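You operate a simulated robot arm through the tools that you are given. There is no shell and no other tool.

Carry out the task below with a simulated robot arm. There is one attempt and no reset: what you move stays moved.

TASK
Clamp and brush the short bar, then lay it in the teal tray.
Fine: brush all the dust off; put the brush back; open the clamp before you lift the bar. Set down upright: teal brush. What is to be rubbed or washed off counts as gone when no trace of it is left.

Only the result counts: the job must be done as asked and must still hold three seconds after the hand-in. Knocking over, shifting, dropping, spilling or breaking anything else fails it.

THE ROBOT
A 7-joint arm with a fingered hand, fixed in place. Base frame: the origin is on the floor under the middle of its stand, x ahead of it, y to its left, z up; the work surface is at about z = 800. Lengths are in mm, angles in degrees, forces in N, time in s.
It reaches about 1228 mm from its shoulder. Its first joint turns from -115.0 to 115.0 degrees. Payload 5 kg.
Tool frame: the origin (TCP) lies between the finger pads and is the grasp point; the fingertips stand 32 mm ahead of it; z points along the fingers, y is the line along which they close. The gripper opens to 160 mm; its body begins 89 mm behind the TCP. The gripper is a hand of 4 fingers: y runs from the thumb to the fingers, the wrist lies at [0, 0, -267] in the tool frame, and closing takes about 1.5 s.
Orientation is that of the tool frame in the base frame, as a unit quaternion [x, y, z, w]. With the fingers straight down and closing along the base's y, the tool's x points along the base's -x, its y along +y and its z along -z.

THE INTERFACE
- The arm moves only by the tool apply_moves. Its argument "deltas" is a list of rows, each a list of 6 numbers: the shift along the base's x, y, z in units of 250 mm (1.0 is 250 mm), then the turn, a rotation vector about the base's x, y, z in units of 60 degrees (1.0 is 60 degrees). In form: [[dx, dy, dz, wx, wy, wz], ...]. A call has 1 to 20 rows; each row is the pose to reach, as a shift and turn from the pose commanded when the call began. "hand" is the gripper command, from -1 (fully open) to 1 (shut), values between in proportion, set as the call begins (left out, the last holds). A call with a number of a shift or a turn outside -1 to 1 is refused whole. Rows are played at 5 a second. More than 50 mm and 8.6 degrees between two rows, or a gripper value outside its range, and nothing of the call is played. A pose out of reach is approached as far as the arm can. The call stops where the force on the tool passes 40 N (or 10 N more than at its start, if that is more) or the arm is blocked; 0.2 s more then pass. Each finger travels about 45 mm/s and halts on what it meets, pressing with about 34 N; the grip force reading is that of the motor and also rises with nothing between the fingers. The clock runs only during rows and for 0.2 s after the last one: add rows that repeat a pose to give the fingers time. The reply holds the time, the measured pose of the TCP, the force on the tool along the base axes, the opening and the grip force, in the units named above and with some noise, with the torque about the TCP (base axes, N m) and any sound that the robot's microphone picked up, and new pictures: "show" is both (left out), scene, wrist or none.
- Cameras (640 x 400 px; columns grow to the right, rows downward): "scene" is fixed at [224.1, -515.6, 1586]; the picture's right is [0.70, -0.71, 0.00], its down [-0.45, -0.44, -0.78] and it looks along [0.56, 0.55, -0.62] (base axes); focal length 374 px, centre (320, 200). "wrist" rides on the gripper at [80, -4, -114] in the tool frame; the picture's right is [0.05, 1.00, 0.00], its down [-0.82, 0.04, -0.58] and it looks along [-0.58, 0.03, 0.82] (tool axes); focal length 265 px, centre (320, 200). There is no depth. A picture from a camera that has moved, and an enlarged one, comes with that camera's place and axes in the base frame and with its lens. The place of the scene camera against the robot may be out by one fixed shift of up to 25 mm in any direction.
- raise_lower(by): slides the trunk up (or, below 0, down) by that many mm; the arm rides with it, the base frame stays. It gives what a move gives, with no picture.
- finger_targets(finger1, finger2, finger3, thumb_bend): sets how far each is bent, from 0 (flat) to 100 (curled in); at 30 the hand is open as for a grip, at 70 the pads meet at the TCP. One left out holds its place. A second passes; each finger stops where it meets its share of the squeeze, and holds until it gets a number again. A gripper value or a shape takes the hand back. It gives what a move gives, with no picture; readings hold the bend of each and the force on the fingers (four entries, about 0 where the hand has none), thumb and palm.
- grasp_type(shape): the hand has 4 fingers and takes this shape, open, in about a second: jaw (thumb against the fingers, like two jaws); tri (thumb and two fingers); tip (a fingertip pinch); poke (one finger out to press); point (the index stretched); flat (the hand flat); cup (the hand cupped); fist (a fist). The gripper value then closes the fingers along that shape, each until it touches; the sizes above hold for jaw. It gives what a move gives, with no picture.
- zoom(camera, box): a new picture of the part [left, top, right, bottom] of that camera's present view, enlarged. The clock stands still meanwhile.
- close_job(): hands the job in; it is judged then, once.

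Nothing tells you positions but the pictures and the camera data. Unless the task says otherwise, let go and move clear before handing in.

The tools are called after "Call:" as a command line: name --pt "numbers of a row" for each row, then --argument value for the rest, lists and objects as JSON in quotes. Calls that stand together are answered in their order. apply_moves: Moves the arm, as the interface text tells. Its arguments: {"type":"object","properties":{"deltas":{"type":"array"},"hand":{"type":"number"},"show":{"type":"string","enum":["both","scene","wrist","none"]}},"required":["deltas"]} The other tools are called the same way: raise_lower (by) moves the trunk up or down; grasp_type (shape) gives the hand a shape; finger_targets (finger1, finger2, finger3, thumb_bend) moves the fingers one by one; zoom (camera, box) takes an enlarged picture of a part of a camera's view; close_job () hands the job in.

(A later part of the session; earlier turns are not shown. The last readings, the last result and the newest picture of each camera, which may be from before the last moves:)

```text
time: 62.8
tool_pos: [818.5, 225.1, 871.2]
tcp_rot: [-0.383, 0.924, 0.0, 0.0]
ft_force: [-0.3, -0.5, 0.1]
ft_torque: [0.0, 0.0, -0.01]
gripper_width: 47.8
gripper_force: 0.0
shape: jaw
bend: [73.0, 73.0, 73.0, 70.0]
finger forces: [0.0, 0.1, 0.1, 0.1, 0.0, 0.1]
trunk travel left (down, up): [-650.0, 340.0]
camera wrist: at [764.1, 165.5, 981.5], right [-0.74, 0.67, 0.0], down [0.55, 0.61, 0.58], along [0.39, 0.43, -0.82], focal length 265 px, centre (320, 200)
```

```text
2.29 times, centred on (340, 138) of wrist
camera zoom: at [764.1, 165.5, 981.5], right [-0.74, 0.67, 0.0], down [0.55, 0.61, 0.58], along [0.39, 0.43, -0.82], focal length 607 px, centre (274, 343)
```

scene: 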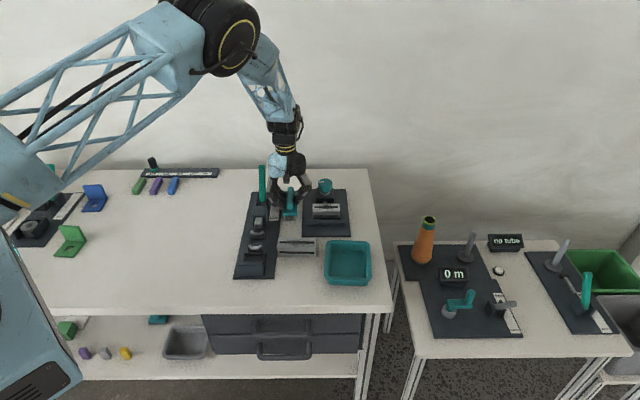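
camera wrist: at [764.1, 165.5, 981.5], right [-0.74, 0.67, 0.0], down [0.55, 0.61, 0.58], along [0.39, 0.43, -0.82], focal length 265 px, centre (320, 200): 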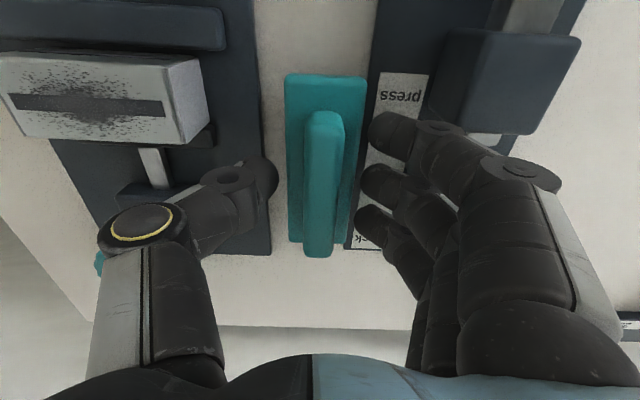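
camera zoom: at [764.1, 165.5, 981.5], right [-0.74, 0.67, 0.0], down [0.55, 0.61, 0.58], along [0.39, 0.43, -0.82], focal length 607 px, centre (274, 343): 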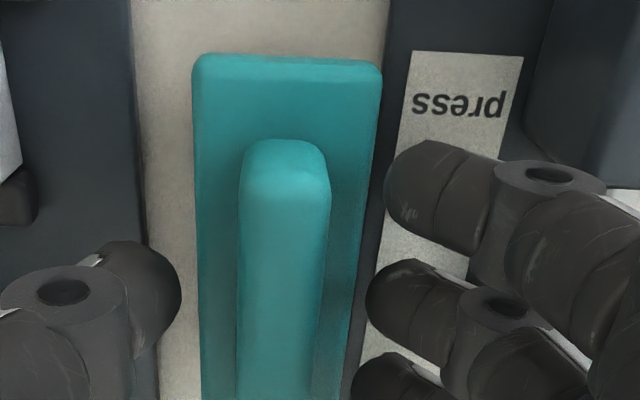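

Call:
apply_moves --pt "0 0 0 0 0 0" --pt "0 0 0 0 0 0" --pt "0 0 0 0 0 0" --pt "0 0 0 0 0 0" --pt "0 0 0 0 0 0" --pt "0 0 0 0 0 0" --hand 1 --show "wrist"

Call:
zoom --camera "wrist" --box '[200, 50, 480, 225]'

Call:
zoom --camera "scene" --box '[250, 160, 320, 220]'

```text
time: 64.2
tool_pos: [818.9, 225.9, 869.3]
tcp_rot: [-0.382, 0.924, 0.001, 0.0]
ft_force: [0.1, 0.7, 0.6]
ft_torque: [0.0, 0.03, 0.03]
gripper_width: 14.3
gripper_force: 33.4
shape: jaw
bend: [71.0, 71.0, 72.0, 70.0]
finger forces: [10.0, 10.0, 10.0, 0.1, 31.6, 0.0]
trunk travel left (down, up): [-650.0, 340.0]
camera wrist: at [764.3, 165.5, 981.7], right [-0.74, 0.67, 0.0], down [0.55, 0.61, 0.58], along [0.39, 0.43, -0.82], focal length 265 px, centre (320, 200)
```

wrist: 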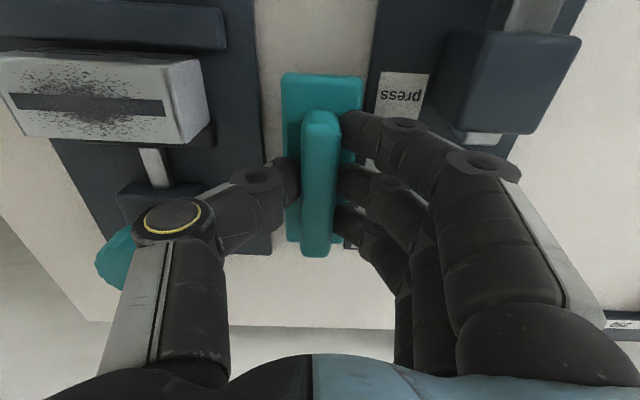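

```text
2.29 times, centred on (340, 138) of wrist
camera zoom: at [764.3, 165.5, 981.7], right [-0.74, 0.67, 0.0], down [0.55, 0.61, 0.58], along [0.39, 0.43, -0.82], focal length 607 px, centre (274, 343)
```

zoom: 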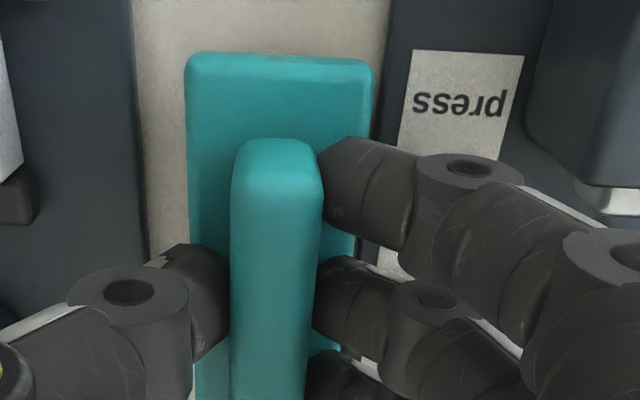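

```text
6.67 times, centred on (285, 190) of scene
camera zoom: at [224.1, -515.6, 1586.0], right [0.7, -0.71, 0.0], down [-0.45, -0.44, -0.78], along [0.56, 0.55, -0.62], focal length 2490 px, centre (553, 267)
```

zoom: 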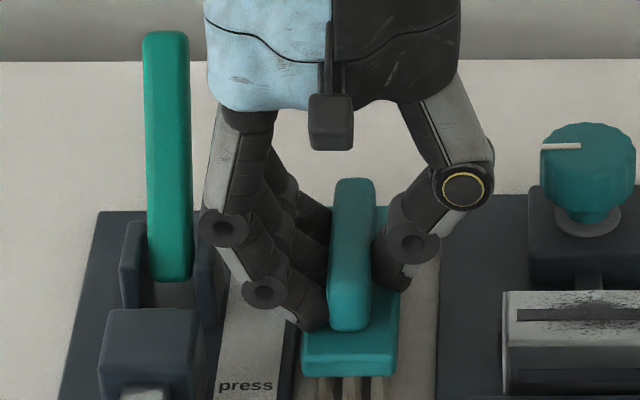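

The brush is now properly held on its handle (even finger forces, no load on the plate). I'll lift it and carry it to a few millimetres above the bar's top, keeping the same orientation.

Call:
apply_moves --pt "0 0 0.03 0 0 0" --pt "0 0 0.12 0 0 0" --pt "0 0 0.25 0 0 0" --pt "0 0 0.386 0 0 0" --pt "0.05 -0.11 0.386 0 0 0" --pt "0.1 -0.22 0.386 0 0 0" --pt "0.15 -0.33 0.386 0 0 0" --pt "0.193 -0.449 0.386 0 0 0" --pt "0.193 -0.449 0.29 0 0 0" --pt "0.193 -0.449 0.212 0 0 0" --pt "0.193 -0.449 0.212 0 0 0"

Call:
zoom --camera "scene" --box '[280, 160, 370, 240]'

Call:
zoom --camera "wrist" --box '[200, 50, 480, 225]'

```text
time: 66.6
tool_pos: [867.1, 112.2, 920.5]
tcp_rot: [-0.382, 0.924, 0.0, 0.0]
ft_force: [1.0, 0.2, -1.1]
ft_torque: [0.01, 0.02, 0.01]
gripper_width: 14.5
gripper_force: 34.1
shape: jaw
bend: [71.0, 71.0, 72.0, 70.0]
finger forces: [10.1, 10.2, 10.1, 0.0, 32.1, 0.0]
trunk travel left (down, up): [-650.0, 340.0]
camera wrist: at [813.4, 52.1, 1032.8], right [-0.74, 0.67, 0.0], down [0.55, 0.61, 0.58], along [0.39, 0.43, -0.82], focal length 265 px, centre (320, 200)
```

scene: 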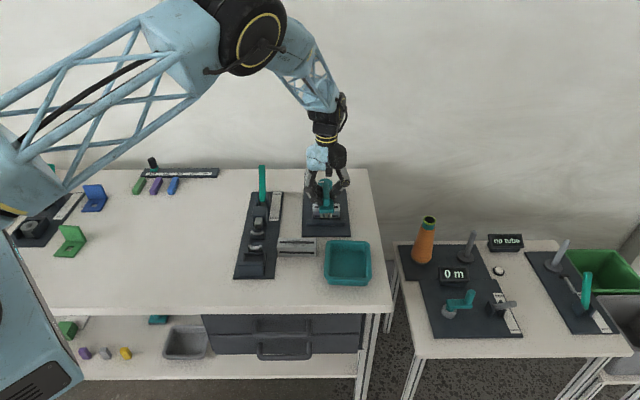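
wrist: 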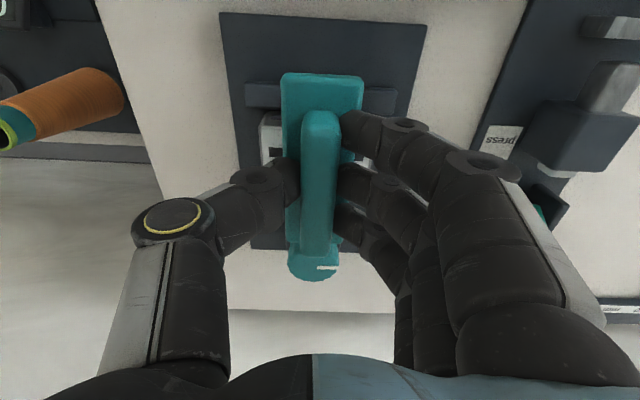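

```text
5.00 times, centred on (325, 200) of scene
camera zoom: at [224.1, -515.6, 1586.0], right [0.7, -0.71, 0.0], down [-0.45, -0.44, -0.78], along [0.56, 0.55, -0.62], focal length 1867 px, centre (295, 200)
```

zoom: 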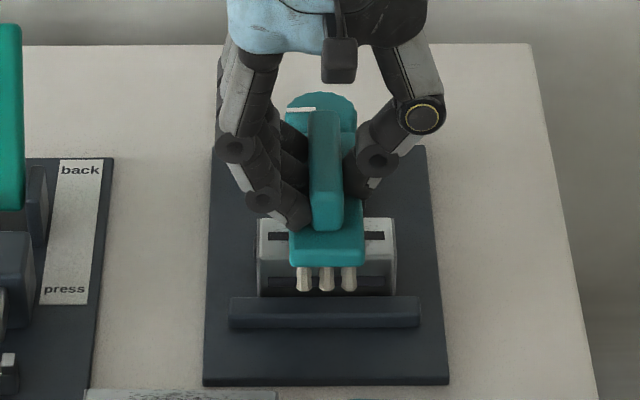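

```text
2.29 times, centred on (340, 138) of wrist
camera zoom: at [813.4, 52.1, 1032.8], right [-0.74, 0.67, 0.0], down [0.55, 0.61, 0.58], along [0.39, 0.43, -0.82], focal length 607 px, centre (274, 343)
```

zoom: 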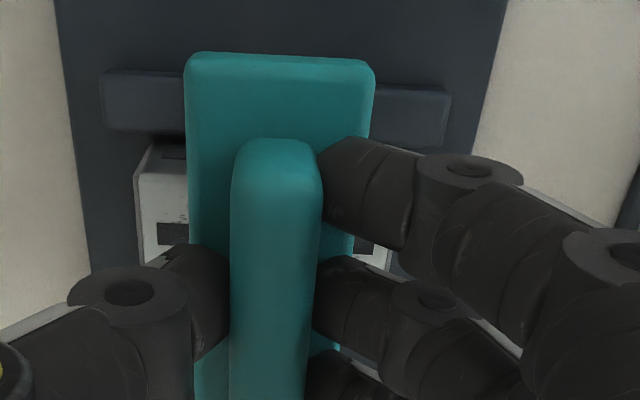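

Call:
apply_moves --pt "-0.012 -0.012 -0.01 0 0 0" --pt "-0.0226 -0.0226 -0.02 0 0 0" --pt "-0.0226 -0.0226 -0.028 0 0 0" --pt "-0.0226 -0.0226 -0.028 0 0 0" --show "none"

Call:
apply_moves --pt "0 0 -0.004 0 0 0" --pt "0 0 -0.008 0 0 0" --pt "0 0 -0.008 0 0 0" --show "none"

```text
time: 67.6
tool_pos: [861.9, 106.3, 917.3]
tcp_rot: [-0.383, 0.924, 0.0, 0.003]
ft_force: [3.8, 1.4, 20.3]
ft_torque: [-0.02, -0.27, 0.04]
gripper_width: 14.9
gripper_force: 34.1
shape: jaw
bend: [71.0, 72.0, 72.0, 70.0]
finger forces: [11.3, 12.0, 12.5, 0.0, 45.7, 0.0]
trunk travel left (down, up): [-650.0, 340.0]
```

```text
time: 68.4
tool_pos: [862.4, 108.3, 916.2]
tcp_rot: [-0.383, 0.924, 0.0, 0.004]
ft_force: [-2.5, -0.1, 14.8]
ft_torque: [-0.04, 0.14, -0.05]
gripper_width: 15.9
gripper_force: 34.3
shape: jaw
bend: [72.0, 72.0, 72.0, 70.0]
finger forces: [13.6, 12.9, 12.0, 0.0, 41.7, 0.0]
trunk travel left (down, up): [-650.0, 340.0]
stopped in row 3: the force on the tool passed its limit at 41 N (the readings are from after the stop); the commanded pose is now the measured one
```

The bristles are on the bar (about 15 N). I'll check the picture before stroking.

Call:
apply_moves --pt "0 0 0.004 0 0 0" --pt "0 0 0.004 0 0 0"

Call:
zoom --camera "scene" --box '[290, 170, 360, 235]'

Call:
zoom --camera "wrist" --box '[200, 50, 480, 225]'

```text
time: 69.0
tool_pos: [862.9, 107.3, 916.5]
tcp_rot: [-0.382, 0.924, -0.001, 0.003]
ft_force: [1.0, 1.6, 13.2]
ft_torque: [-0.01, -0.11, -0.04]
gripper_width: 16.1
gripper_force: 34.0
shape: jaw
bend: [72.0, 72.0, 72.0, 70.0]
finger forces: [12.0, 12.4, 12.0, 0.1, 42.0, 0.0]
trunk travel left (down, up): [-650.0, 340.0]
camera wrist: at [807.7, 47.3, 1028.2], right [-0.74, 0.67, 0.0], down [0.54, 0.61, 0.58], along [0.39, 0.43, -0.81], focal length 265 px, centre (320, 200)
```

scene: 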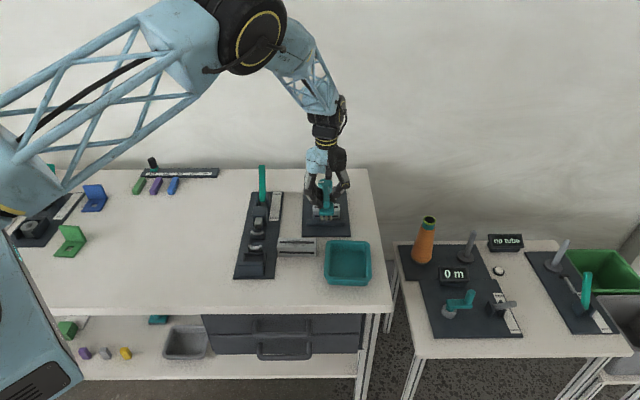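
wrist: 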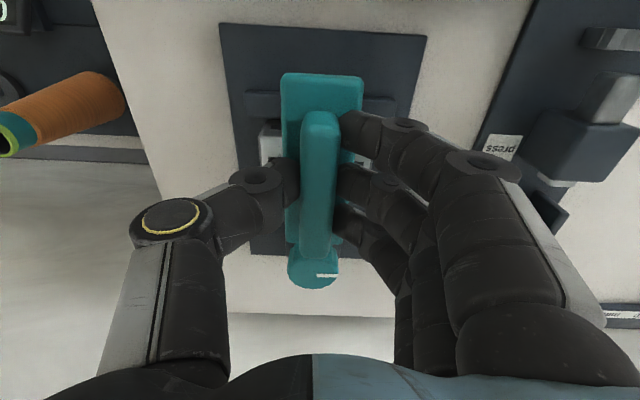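

```text
6.15 times, centred on (325, 202) of scene
camera zoom: at [224.1, -515.6, 1586.0], right [0.7, -0.71, 0.0], down [-0.45, -0.44, -0.78], along [0.56, 0.55, -0.62], focal length 2298 px, centre (289, 185)
```

zoom: 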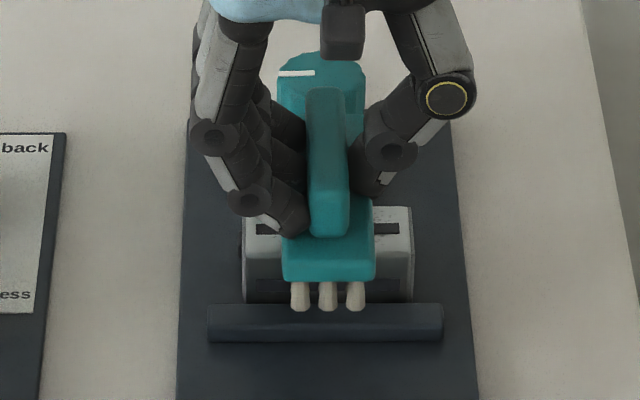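

```text
2.29 times, centred on (340, 138) of wrist
camera zoom: at [807.7, 47.3, 1028.2], right [-0.74, 0.67, 0.0], down [0.54, 0.61, 0.58], along [0.39, 0.43, -0.81], focal length 607 px, centre (274, 343)
```

zoom: 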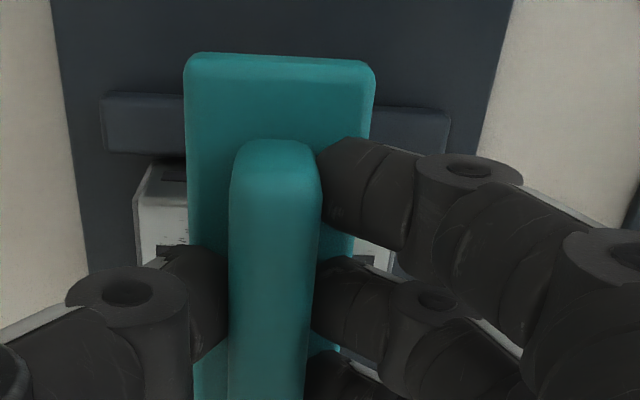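

Call:
apply_moves --pt "0.0226 -0.0226 0 0 0 0" --pt "0.0453 -0.0453 0 0 0 0" --pt "0.0679 -0.0679 0 0 0 0" --pt "0.0905 -0.0905 0 0 0 0" --pt "0.0679 -0.0679 0 0 0 0" --pt "0.0453 -0.0453 0 0 0 0" --pt "0.0226 -0.0226 0 0 0 0" --pt "0 0 0 0 0 0" --pt "-0.0226 0.0226 0 0 0 0" --pt "-0.0453 0.0453 0 0 0 0" --pt "-0.0679 0.0679 0 0 0 0" --pt "-0.0905 0.0905 0 0 0 0"

Call:
zoom --camera "scene" --box '[290, 170, 360, 235]'

Call:
zoom --camera "wrist" --box '[200, 50, 480, 225]'

```text
time: 71.6
tool_pos: [839.5, 128.4, 916.4]
tcp_rot: [-0.382, 0.924, 0.0, 0.002]
ft_force: [3.6, -3.2, 20.8]
ft_torque: [-0.3, -0.26, 0.04]
gripper_width: 15.7
gripper_force: 33.6
shape: jaw
bend: [72.0, 72.0, 72.0, 70.0]
finger forces: [11.2, 11.1, 10.9, 0.1, 52.6, 0.0]
trunk travel left (down, up): [-650.0, 340.0]
camera wrist: at [784.5, 69.0, 1028.2], right [-0.74, 0.67, 0.0], down [0.54, 0.61, 0.58], along [0.39, 0.43, -0.81], focal length 265 px, centre (320, 200)
```

scene: 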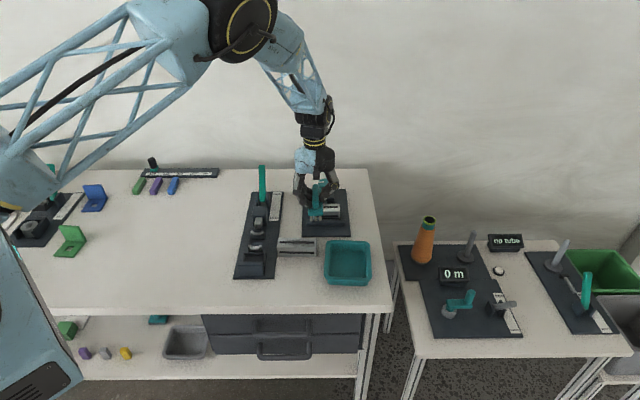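
wrist: 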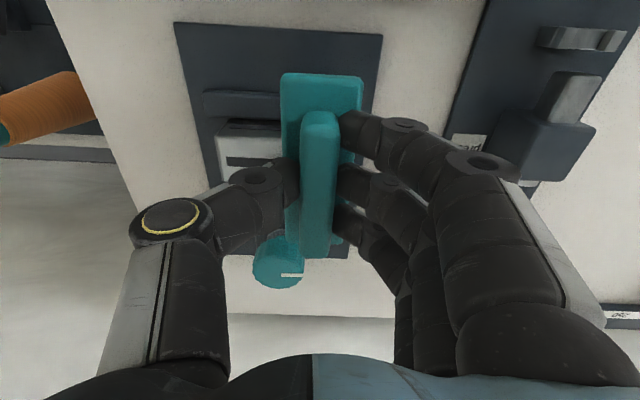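

```text
6.15 times, centred on (325, 202) of scene
camera zoom: at [224.1, -515.6, 1586.0], right [0.7, -0.71, 0.0], down [-0.45, -0.44, -0.78], along [0.56, 0.55, -0.62], focal length 2298 px, centre (289, 185)
```

zoom: 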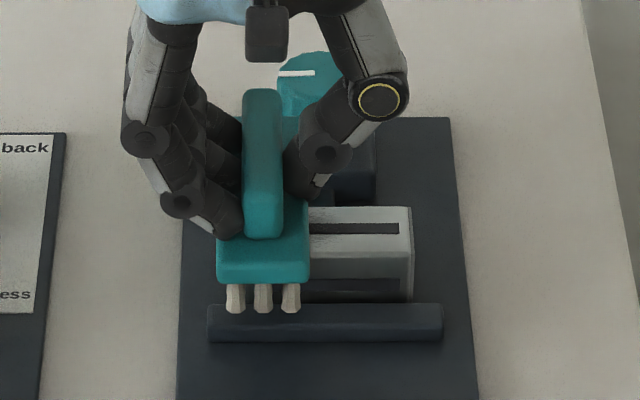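

```text
2.29 times, centred on (340, 138) of wrist
camera zoom: at [784.5, 69.0, 1028.2], right [-0.74, 0.67, 0.0], down [0.54, 0.61, 0.58], along [0.39, 0.43, -0.81], focal length 607 px, centre (274, 343)
```

zoom: 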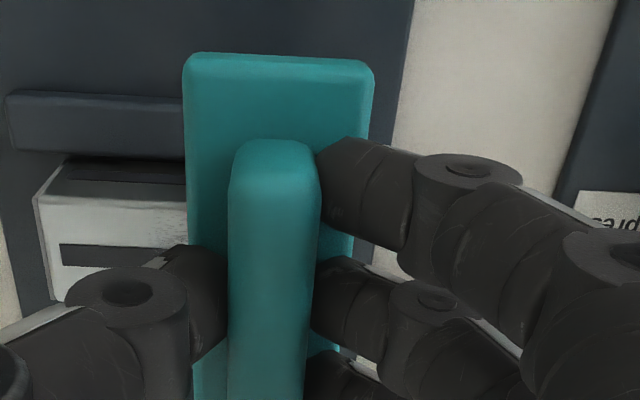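

The right side of the bar already looks clean. I'll make another full pass both ways.

Call:
apply_moves --pt "-0.012 0.012 0 0 0 0" --pt "0.0113 -0.0113 0 0 0 0" --pt "0.034 -0.034 0 0 0 0" --pt "0.0566 -0.0566 0 0 0 0" --pt "0.0792 -0.0792 0 0 0 0" --pt "0.1018 -0.1018 0 0 0 0" --pt "0.1245 -0.1245 0 0 0 0" --pt "0.1471 -0.1471 0 0 0 0" --pt "0.1697 -0.1697 0 0 0 0" --pt "0.1923 -0.1923 0 0 0 0" --pt "0.1923 -0.1923 0 0 0 0"

Call:
zoom --camera "scene" --box '[290, 170, 360, 235]'

Call:
zoom --camera "wrist" --box '[280, 50, 480, 190]'

```text
time: 74.0
tool_pos: [887.8, 81.9, 916.5]
tcp_rot: [-0.383, 0.924, 0.0, 0.004]
ft_force: [-4.6, 4.7, 19.1]
ft_torque: [0.16, 0.27, -0.06]
gripper_width: 16.4
gripper_force: 33.0
shape: jaw
bend: [72.0, 72.0, 72.0, 70.0]
finger forces: [16.5, 15.9, 14.7, 0.0, 39.0, 0.0]
trunk travel left (down, up): [-650.0, 340.0]
camera wrist: at [833.2, 21.9, 1028.2], right [-0.74, 0.67, 0.0], down [0.54, 0.61, 0.58], along [0.39, 0.43, -0.81], focal length 265 px, centre (320, 200)
```

scene: 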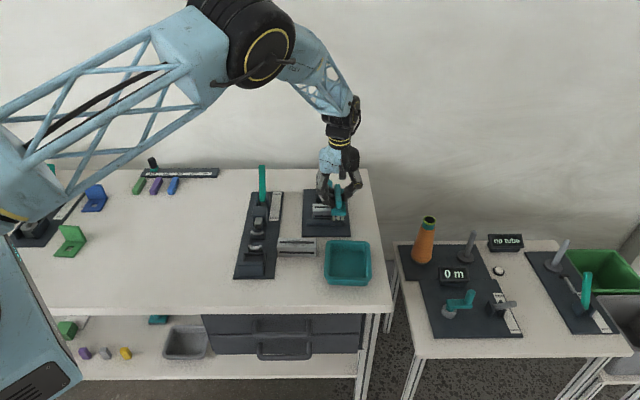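
wrist: 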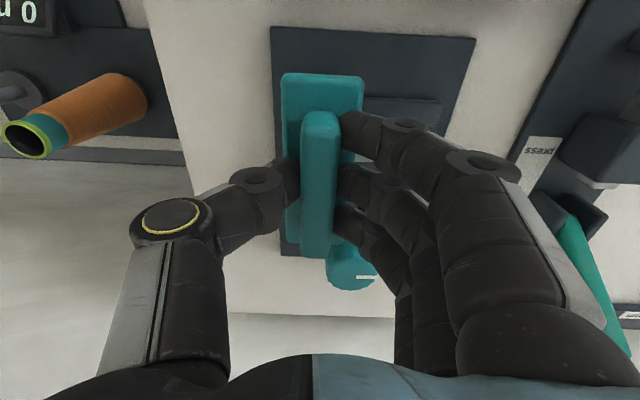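

```text
6.15 times, centred on (325, 202) of scene
camera zoom: at [224.1, -515.6, 1586.0], right [0.7, -0.71, 0.0], down [-0.45, -0.44, -0.78], along [0.56, 0.55, -0.62], focal length 2298 px, centre (289, 185)
```

zoom: 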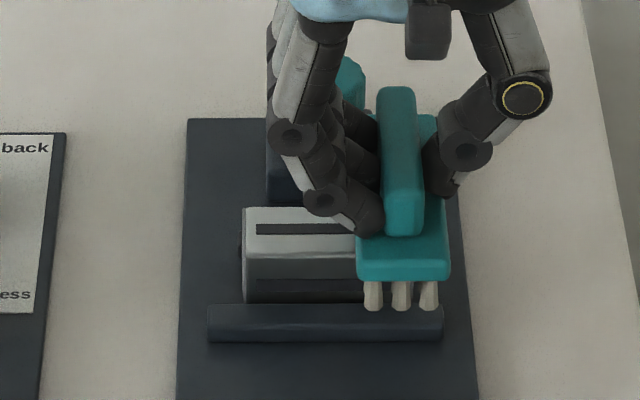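

```text
2.86 times, centred on (380, 120) of wrist
camera zoom: at [833.2, 21.9, 1028.2], right [-0.74, 0.67, 0.0], down [0.54, 0.61, 0.58], along [0.39, 0.43, -0.81], focal length 758 px, centre (149, 429)
```

zoom: 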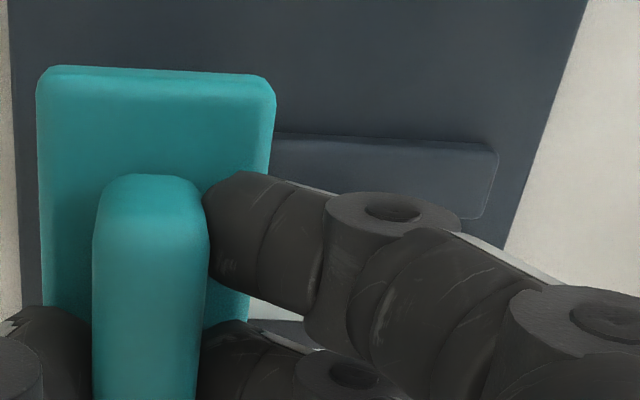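

The left side looks clean too. I'll make one more pass back with a slight sideways shift to be thorough, then lift and inspect.

Call:
apply_moves --pt "-0.015 0.03 0 0 0 0" --pt "-0.038 0.053 0 0 0 0" --pt "-0.061 0.076 0 0 0 0" --pt "-0.084 0.099 0 0 0 0" --pt "-0.107 0.117 0 0 0 0" --pt "-0.13 0.13 0 0 0 0" --pt "-0.153 0.147 0 0 0 0" --pt "-0.176 0.166 0 0 0 0" --pt "-0.199 0.189 0 0 0 0" --pt "-0.18 0.17 0 0 0 0" --pt "-0.155 0.145 0 0 0 0" --pt "-0.13 0.12 0 0 0 0" --pt "-0.102 0.102 0 0 0 0" --pt "-0.102 0.102 0.05 0 0 0" --pt "-0.102 0.102 0.18 0 0 0" --pt "-0.102 0.102 0.2 0 0 0"

Call:
zoom --camera "scene" --box '[300, 190, 350, 230]'

```text
time: 77.4
tool_pos: [862.5, 106.0, 966.8]
tcp_rot: [-0.383, 0.924, 0.0, 0.002]
ft_force: [-0.8, 1.0, -0.9]
ft_torque: [-0.03, -0.01, 0.02]
gripper_width: 15.9
gripper_force: 34.2
shape: jaw
bend: [72.0, 72.0, 72.0, 70.0]
finger forces: [10.7, 10.8, 10.5, 0.0, 35.3, 0.1]
trunk travel left (down, up): [-650.0, 340.0]
camera wrist: at [807.3, 47.2, 1077.7], right [-0.74, 0.67, 0.0], down [0.54, 0.61, 0.58], along [0.39, 0.43, -0.81], focal length 265 px, centre (320, 200)
```

scene: 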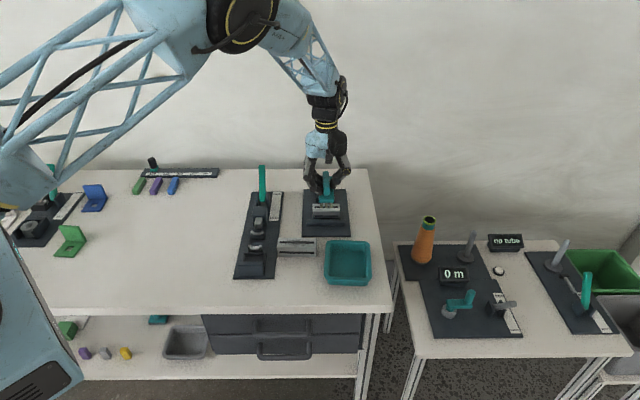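
wrist: 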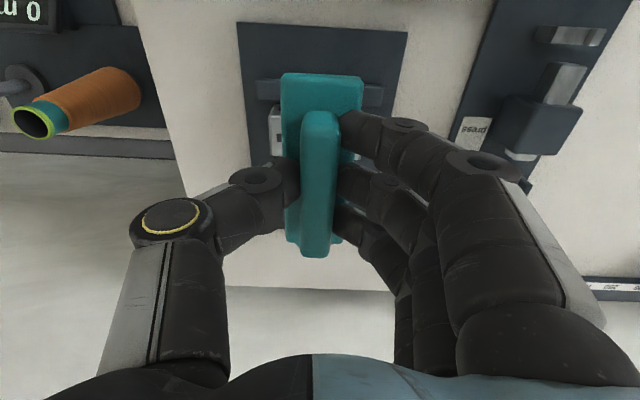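

```text
10.00 times, centred on (325, 210) of scene
camera zoom: at [224.1, -515.6, 1586.0], right [0.7, -0.71, 0.0], down [-0.45, -0.44, -0.78], along [0.56, 0.55, -0.62], focal length 3735 px, centre (270, 100)
```

zoom: 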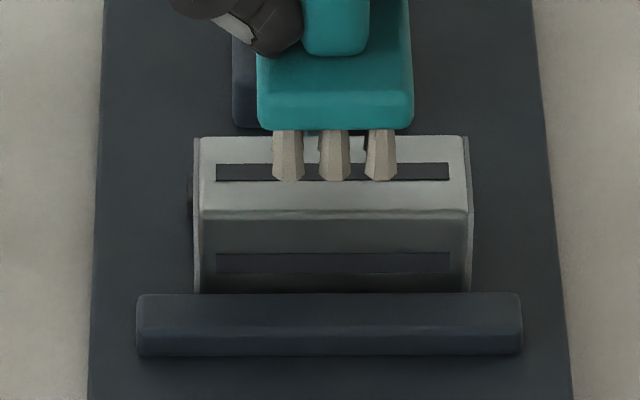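

Call:
zoom --camera "wrist" --box '[200, 50, 480, 225]'

Call:
zoom --camera "wrist" --box '[260, 180, 380, 270]'

```text
2.29 times, centred on (340, 138) of wrist
camera zoom: at [807.3, 47.2, 1077.7], right [-0.74, 0.67, 0.0], down [0.54, 0.61, 0.58], along [0.39, 0.43, -0.81], focal length 607 px, centre (274, 343)
```

zoom: 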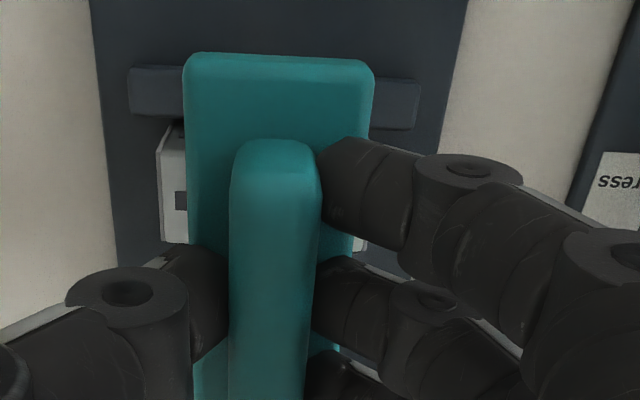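

```text
4.44 times, centred on (320, 225) of wrist
camera zoom: at [807.3, 47.2, 1077.7], right [-0.74, 0.67, 0.0], down [0.54, 0.61, 0.58], along [0.39, 0.43, -0.81], focal length 1180 px, centre (320, 89)
```

zoom: 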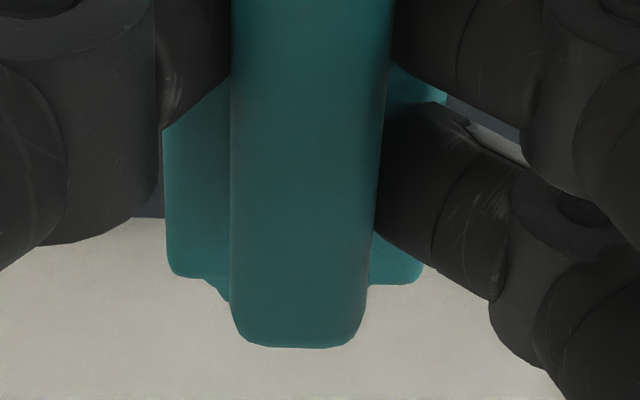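

The brush hasn't shifted in the hand. I'll carry it back above its home spot and inspect the bar with the view clear.

Call:
apply_moves --pt "-0.04 0.11 0 0 0 0" --pt "-0.08 0.22 0 0 0 0" --pt "-0.12 0.33 0 0 0 0" --pt "-0.16 0.43 0 0 0 0" --pt "-0.18 0.4766 0 0 0 0" --pt "-0.18 0.4766 0 0 0 0"

Call:
zoom --camera "scene" --box '[308, 198, 346, 228]'

Call:
zoom --camera "wrist" --box '[60, 0, 300, 150]'

```text
time: 78.8
tool_pos: [818.9, 226.0, 965.6]
tcp_rot: [-0.382, 0.924, 0.0, 0.002]
ft_force: [0.5, 0.8, -0.2]
ft_torque: [0.02, 0.02, 0.02]
gripper_width: 15.8
gripper_force: 34.0
shape: jaw
bend: [72.0, 72.0, 72.0, 70.0]
finger forces: [10.6, 10.7, 10.6, 0.0, 35.2, 0.0]
trunk travel left (down, up): [-650.0, 340.0]
camera wrist: at [763.2, 166.0, 1077.7], right [-0.74, 0.67, 0.0], down [0.54, 0.61, 0.58], along [0.39, 0.43, -0.81], focal length 265 px, centre (320, 200)
```

scene: 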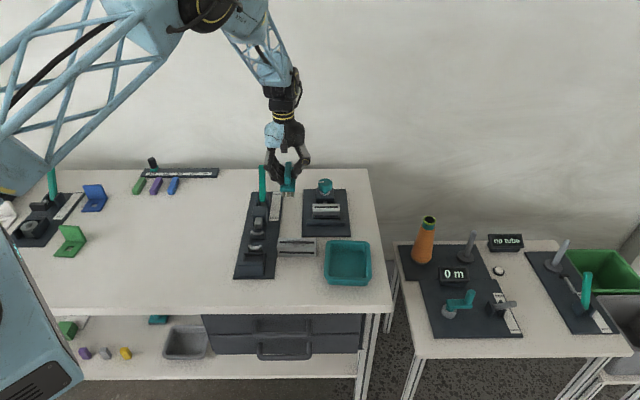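
wrist: 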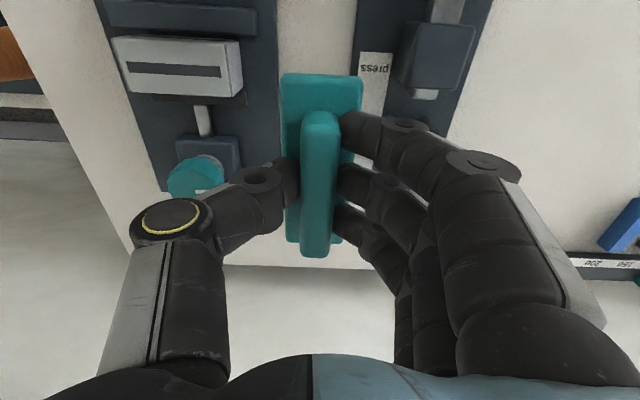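

```text
13.33 times, centred on (327, 213) of scene
camera zoom: at [224.1, -515.6, 1586.0], right [0.7, -0.71, 0.0], down [-0.45, -0.44, -0.78], along [0.56, 0.55, -0.62], focal length 4980 px, centre (227, 27)
```

zoom: 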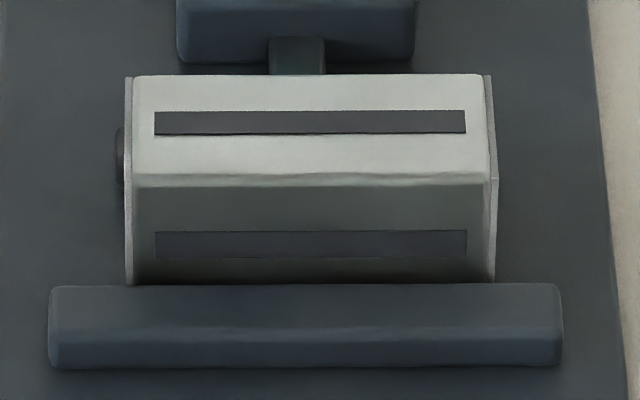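

```text
2.67 times, centred on (180, 75) of wrist
camera zoom: at [763.2, 166.0, 1077.7], right [-0.74, 0.67, 0.0], down [0.54, 0.61, 0.58], along [0.39, 0.43, -0.81], focal length 708 px, centre (693, 533)
```

zoom: 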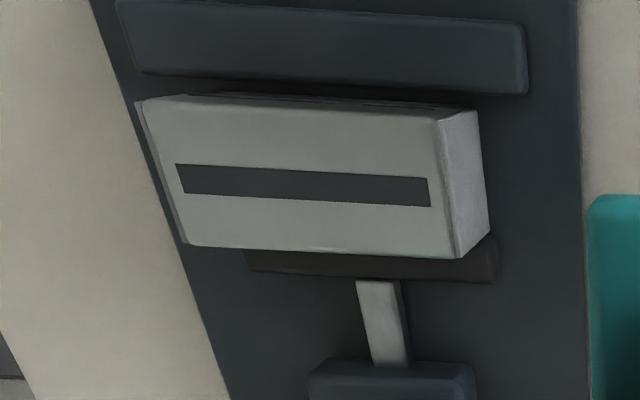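

The bar's top is completely clean. Now I'll lower the brush onto its home spot, slowly near the table.

Call:
apply_moves --pt "0 0 -0.12 0 0 0" --pt "0 0 -0.25 0 0 0" --pt "0 0 -0.34 0 0 0" --pt "0 0 -0.372 0 0 0" --pt "0 0 -0.372 0 0 0"

Call:
zoom --camera "wrist" --box '[200, 30, 480, 205]'

Call:
zoom --camera "scene" --box '[250, 160, 320, 220]'

```text
time: 80.0
tool_pos: [817.2, 227.4, 873.9]
tcp_rot: [-0.383, 0.924, 0.0, 0.002]
ft_force: [-0.2, -1.1, -1.3]
ft_torque: [-0.02, 0.0, 0.0]
gripper_width: 16.1
gripper_force: 34.3
shape: jaw
bend: [72.0, 72.0, 72.0, 70.0]
finger forces: [10.6, 10.7, 10.5, 0.0, 35.1, 0.0]
trunk travel left (down, up): [-650.0, 340.0]
camera wrist: at [763.5, 167.0, 985.5], right [-0.74, 0.67, 0.0], down [0.54, 0.61, 0.58], along [0.39, 0.43, -0.81], focal length 265 px, centre (320, 200)
```

scene: 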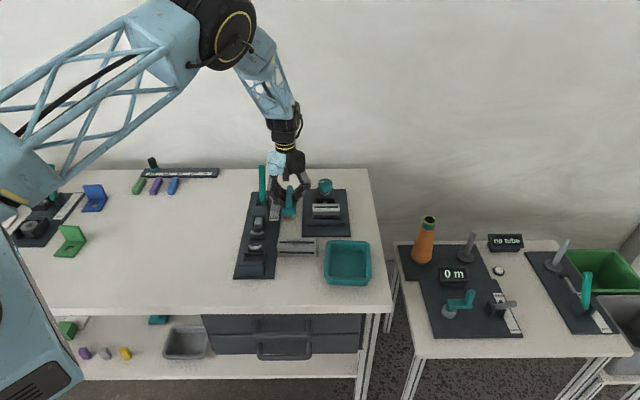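
wrist: 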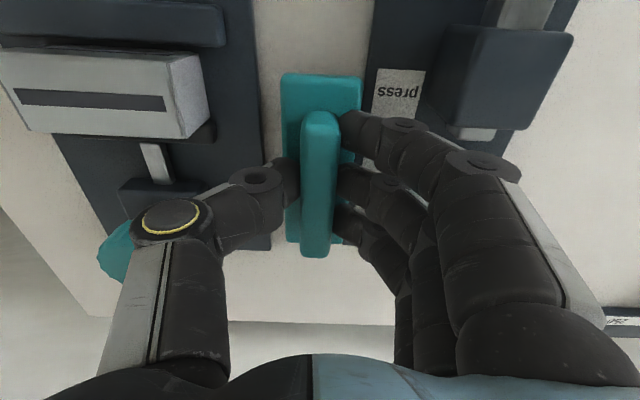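

```text
2.29 times, centred on (340, 118) of wrist
camera zoom: at [763.5, 167.0, 985.5], right [-0.74, 0.67, 0.0], down [0.54, 0.61, 0.58], along [0.39, 0.43, -0.81], focal length 607 px, centre (274, 389)
```

zoom: 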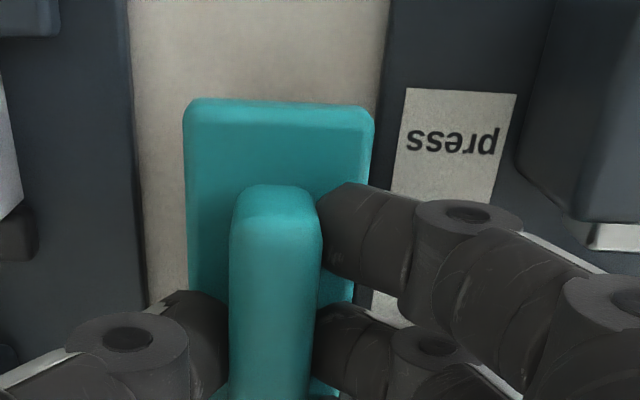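

```text
6.67 times, centred on (285, 190) of scene
camera zoom: at [224.1, -515.6, 1586.0], right [0.7, -0.71, 0.0], down [-0.45, -0.44, -0.78], along [0.56, 0.55, -0.62], focal length 2490 px, centre (553, 267)
```

zoom: 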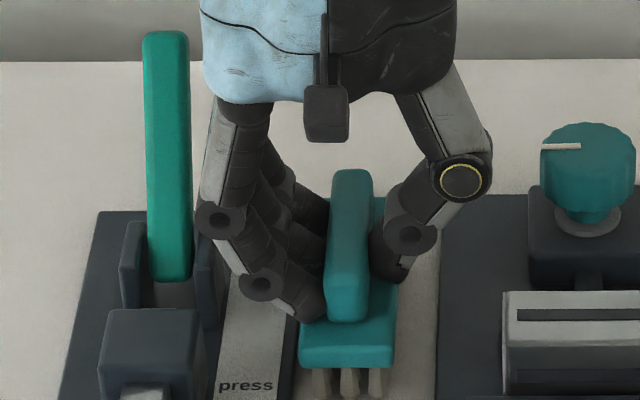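

The brush lines up with its original place to within about 1.5 mm. I'll nudge it and lower to contact.

Call:
apply_moves --pt "0.0037 -0.0037 0 0 0 0" --pt "0.0037 -0.0037 -0.008 0 0 0" --pt "0.0037 -0.0037 -0.012 0 0 0" --pt "0.0037 -0.0037 -0.012 0 0 0" --show "none"

Call:
apply_moves --pt "0 0 -0.004 0 0 0" --pt "0 0 -0.004 0 0 0" --show "none"

```text
time: 81.0
tool_pos: [820.5, 225.9, 870.1]
tcp_rot: [-0.382, 0.924, 0.001, 0.002]
ft_force: [-0.3, 0.3, -1.3]
ft_torque: [0.01, 0.01, 0.0]
gripper_width: 15.8
gripper_force: 33.9
shape: jaw
bend: [72.0, 72.0, 72.0, 70.0]
finger forces: [10.7, 10.7, 10.5, 0.1, 35.1, 0.1]
trunk travel left (down, up): [-650.0, 340.0]
```

```text
time: 81.6
tool_pos: [818.5, 225.6, 868.1]
tcp_rot: [-0.383, 0.924, 0.0, 0.003]
ft_force: [0.6, 0.6, 1.0]
ft_torque: [0.03, 0.07, -0.01]
gripper_width: 15.8
gripper_force: 34.3
shape: jaw
bend: [72.0, 72.0, 72.0, 70.0]
finger forces: [11.0, 10.8, 10.6, 0.0, 35.7, 0.0]
trunk travel left (down, up): [-650.0, 340.0]
```

Call:
apply_moves --pt "0 0 -0.003 0 0 0" --pt "0 0 -0.003 0 0 0"

Call:
zoom --camera "scene" --box '[250, 160, 320, 220]'

```text
time: 82.2
tool_pos: [818.5, 224.8, 869.4]
tcp_rot: [-0.382, 0.924, 0.0, 0.004]
ft_force: [0.5, 0.8, 9.0]
ft_torque: [-0.05, 0.09, 0.01]
gripper_width: 15.9
gripper_force: 34.4
shape: jaw
bend: [72.0, 72.0, 72.0, 70.0]
finger forces: [12.9, 11.4, 10.7, 0.0, 39.4, 0.0]
trunk travel left (down, up): [-650.0, 340.0]
camera wrist: at [764.6, 165.4, 980.4], right [-0.74, 0.67, 0.0], down [0.54, 0.61, 0.58], along [0.39, 0.43, -0.81], focal length 265 px, centre (320, 200)
```

scene: 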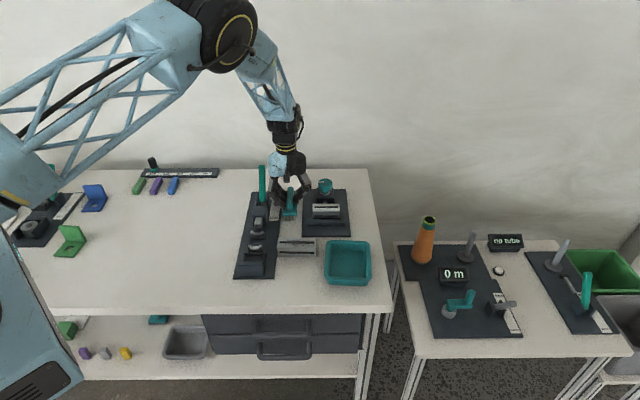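
wrist: 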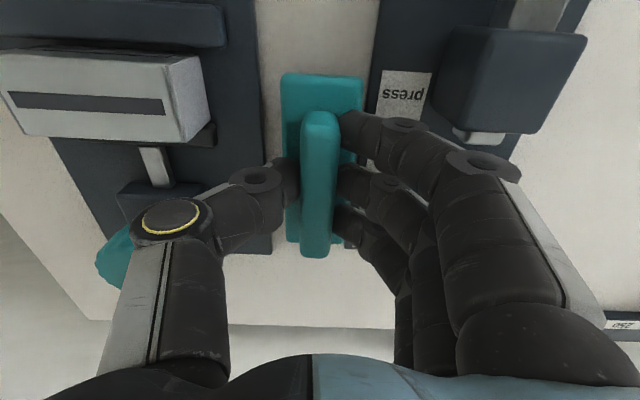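

```text
6.67 times, centred on (285, 190) of scene
camera zoom: at [224.1, -515.6, 1586.0], right [0.7, -0.71, 0.0], down [-0.45, -0.44, -0.78], along [0.56, 0.55, -0.62], focal length 2490 px, centre (553, 267)
```

zoom: 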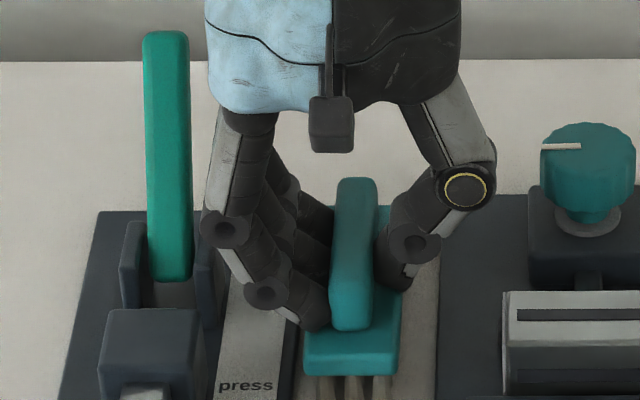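

The brush is down (9 N) and matches its original image position. I'll open, lift straight up, and check it.

Call:
apply_moves --pt "0 0 0.002 0 0 0" --pt "0 0 0.002 0 0 0" --pt "0 0 0.002 0 0 0" --pt "0 0 0.002 0 0 0" --pt "0 0 0.002 0 0 0" --pt "0 0 0.1 0 0 0" --pt "0 0 0.25 0 0 0" --pt "0 0 0.384 0 0 0" --pt "0 0 0.384 0 0 0" --hand 0.4

Call:
zoom --camera "scene" --box '[265, 165, 355, 235]'

Call:
zoom --camera "wrist" --box '[200, 30, 480, 205]'

```text
time: 84.2
tool_pos: [820.0, 224.1, 961.2]
tcp_rot: [-0.383, 0.924, -0.001, 0.002]
ft_force: [-1.5, 0.1, 0.5]
ft_torque: [-0.01, -0.03, -0.01]
gripper_width: 47.7
gripper_force: 0.0
shape: jaw
bend: [73.0, 73.0, 73.0, 70.0]
finger forces: [0.0, 0.1, 0.1, 0.0, 0.0, 0.0]
trunk travel left (down, up): [-650.0, 340.0]
camera wrist: at [764.5, 164.4, 1073.5], right [-0.74, 0.67, 0.0], down [0.54, 0.61, 0.58], along [0.39, 0.43, -0.81], focal length 265 px, centre (320, 200)
```

scene: 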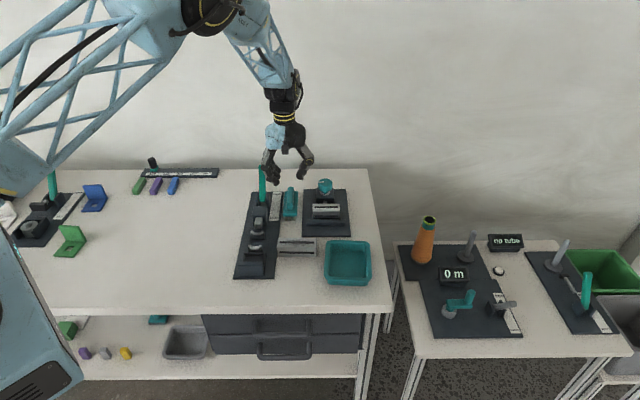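
wrist: 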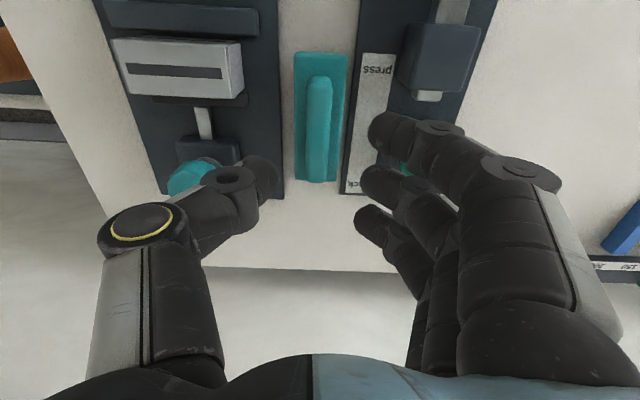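

```text
5.71 times, centred on (310, 200) of scene
camera zoom: at [224.1, -515.6, 1586.0], right [0.7, -0.71, 0.0], down [-0.45, -0.44, -0.78], along [0.56, 0.55, -0.62], focal length 2134 px, centre (377, 200)
```

zoom: 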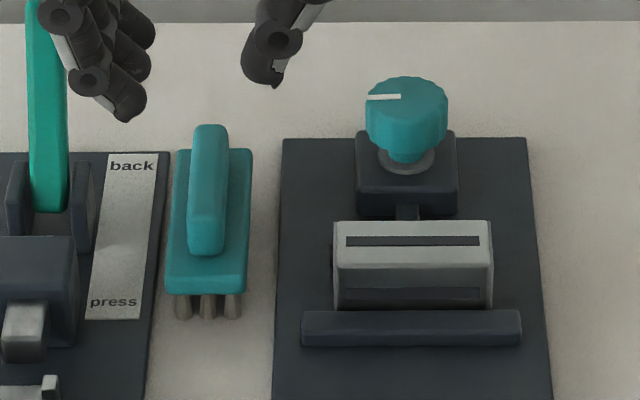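

```text
2.29 times, centred on (340, 118) of wrist
camera zoom: at [764.5, 164.4, 1073.5], right [-0.74, 0.67, 0.0], down [0.54, 0.61, 0.58], along [0.39, 0.43, -0.81], focal length 607 px, centre (274, 389)
```

zoom: 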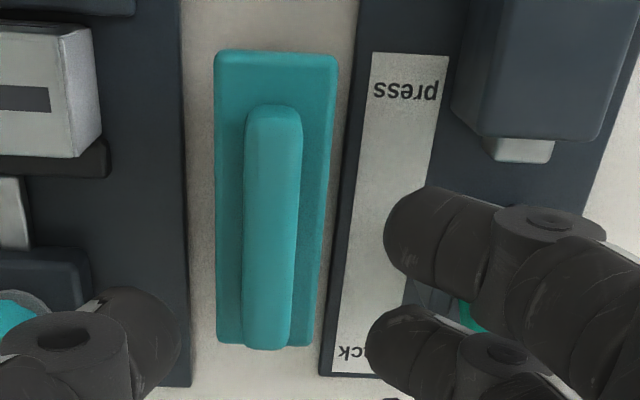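

The brush stands upright in its place (within about 2–3 mm) and the bar is clean. Next I'll open the clamp: move over the knob with the wrist wound to about -135° so I can turn it a half turn back.

Call:
apply_moves --pt "0.05 -0.015 0.02 0 0 0" --pt "0.16 -0.05 0.02 0 0 -0.1" --pt "0.29 -0.085 0.02 0 0 -0.22" --pt "0.41 -0.12 0.02 0 0 -0.34" --pt "0.504 -0.149 0.02 0 0 -0.46" --pt "0.504 -0.149 0.02 0 0 -0.58" --pt "0.504 -0.149 0.02 0 0 -0.7" --pt "0.504 -0.149 0.02 0 0 -0.82" --pt "0.504 -0.149 0.02 0 0 -0.94" --pt "0.504 -0.149 0.02 0 0 -1.0" --hand 0 --show "none"

Call:
apply_moves --pt "0 0 0 0 0 -0.125" --pt "0 0 0 0 0 -0.25" --pt "0 0 0 0 0 -0.375" --pt "0 0 0 0 0 -0.5" --pt "0 0 0 0 0 -0.625" --pt "0 0 0 0 0 -0.75" --pt "0 0 0 0 0 -0.875" --pt "0 0 0 0 0 -1.0" --show "none"

Call:
apply_moves --pt "0 0 0 0 0 -0.125" --pt "0 0 0 0 0 -0.25" --pt "0 0 0 0 0 -0.375" --pt "0 0 0 0 0 -0.5" --pt "0 0 0 0 0 -0.625" --pt "0 0 0 0 0 -0.75" --pt "0 0 0 0 0 -0.875" --pt "0 0 0 0 0 -1.0" --pt "0 0 -0.12 0 0 -1.0" --pt "0 0 -0.24 0 0 -1.0" --pt "0 0 -0.24 0 0 -1.0"

Call:
zoom --camera "wrist" --box '[200, 80, 440, 240]'

Call:
zoom --camera "scene" --box '[290, 160, 360, 230]'

```text
time: 86.4
tool_pos: [945.1, 187.2, 969.0]
tcp_rot: [0.131, 0.991, -0.001, 0.002]
ft_force: [0.4, 0.1, 0.1]
ft_torque: [0.0, -0.01, 0.01]
gripper_width: 79.1
gripper_force: 0.0
shape: jaw
bend: [72.0, 72.0, 72.0, 70.0]
finger forces: [0.1, 0.1, 0.0, 0.0, 0.0, 0.0]
trunk travel left (down, up): [-650.0, 340.0]
```

```text
time: 88.2
tool_pos: [944.8, 188.0, 969.3]
tcp_rot: [0.61, 0.793, -0.001, 0.001]
ft_force: [-0.6, 0.7, 0.5]
ft_torque: [-0.04, 0.02, 0.01]
gripper_width: 79.2
gripper_force: 0.0
shape: jaw
bend: [72.0, 72.0, 72.0, 70.0]
finger forces: [0.0, 0.0, 0.0, 0.0, 0.1, 0.0]
trunk travel left (down, up): [-650.0, 340.0]
```

```text
time: 90.6
tool_pos: [943.9, 188.7, 907.2]
tcp_rot: [0.924, 0.382, -0.002, 0.0]
ft_force: [-0.3, 0.8, -0.4]
ft_torque: [-0.01, 0.01, 0.02]
gripper_width: 79.1
gripper_force: 0.0
shape: jaw
bend: [72.0, 72.0, 72.0, 70.0]
finger forces: [0.0, 0.0, 0.1, 0.1, 0.0, 0.1]
trunk travel left (down, up): [-650.0, 340.0]
camera wrist: at [998.2, 247.6, 1019.3], right [0.74, -0.67, 0.0], down [-0.54, -0.61, 0.58], along [-0.39, -0.43, -0.81], focal length 265 px, centre (320, 200)
```

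scene: 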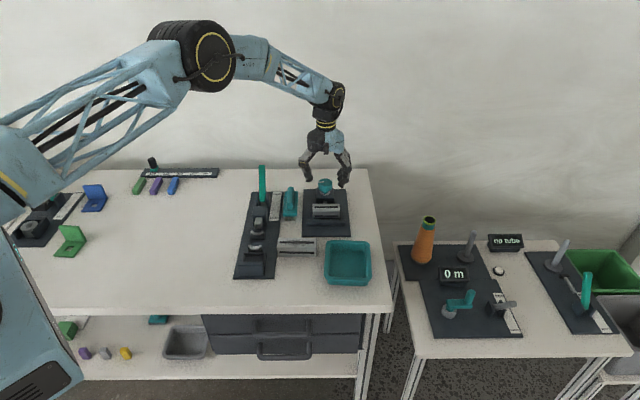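
wrist: 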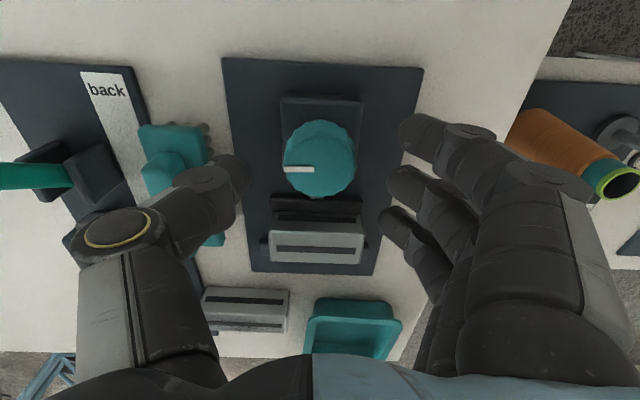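

```text
2.50 times, centred on (320, 160) of wrist
camera zoom: at [998.2, 247.6, 1019.3], right [0.74, -0.67, 0.0], down [-0.54, -0.61, 0.58], along [-0.39, -0.43, -0.81], focal length 664 px, centre (320, 300)
```

zoom: 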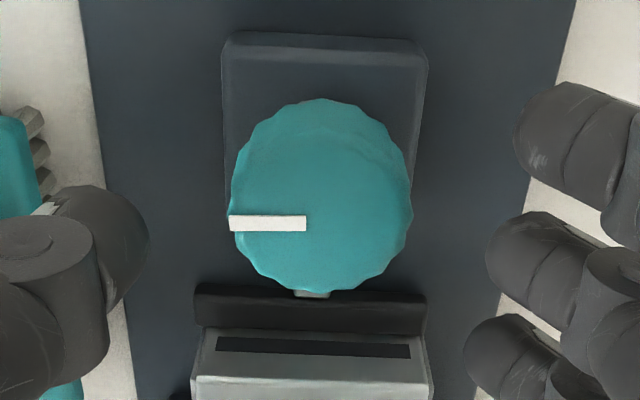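

```text
5.71 times, centred on (325, 195) of scene
camera zoom: at [224.1, -515.6, 1586.0], right [0.7, -0.71, 0.0], down [-0.45, -0.44, -0.78], along [0.56, 0.55, -0.62], focal length 2134 px, centre (291, 229)
```

zoom: 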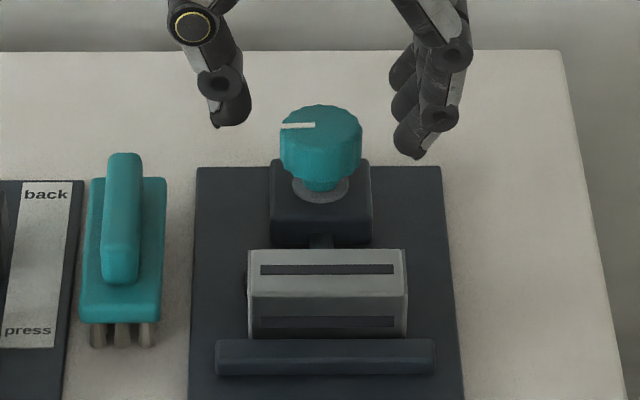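

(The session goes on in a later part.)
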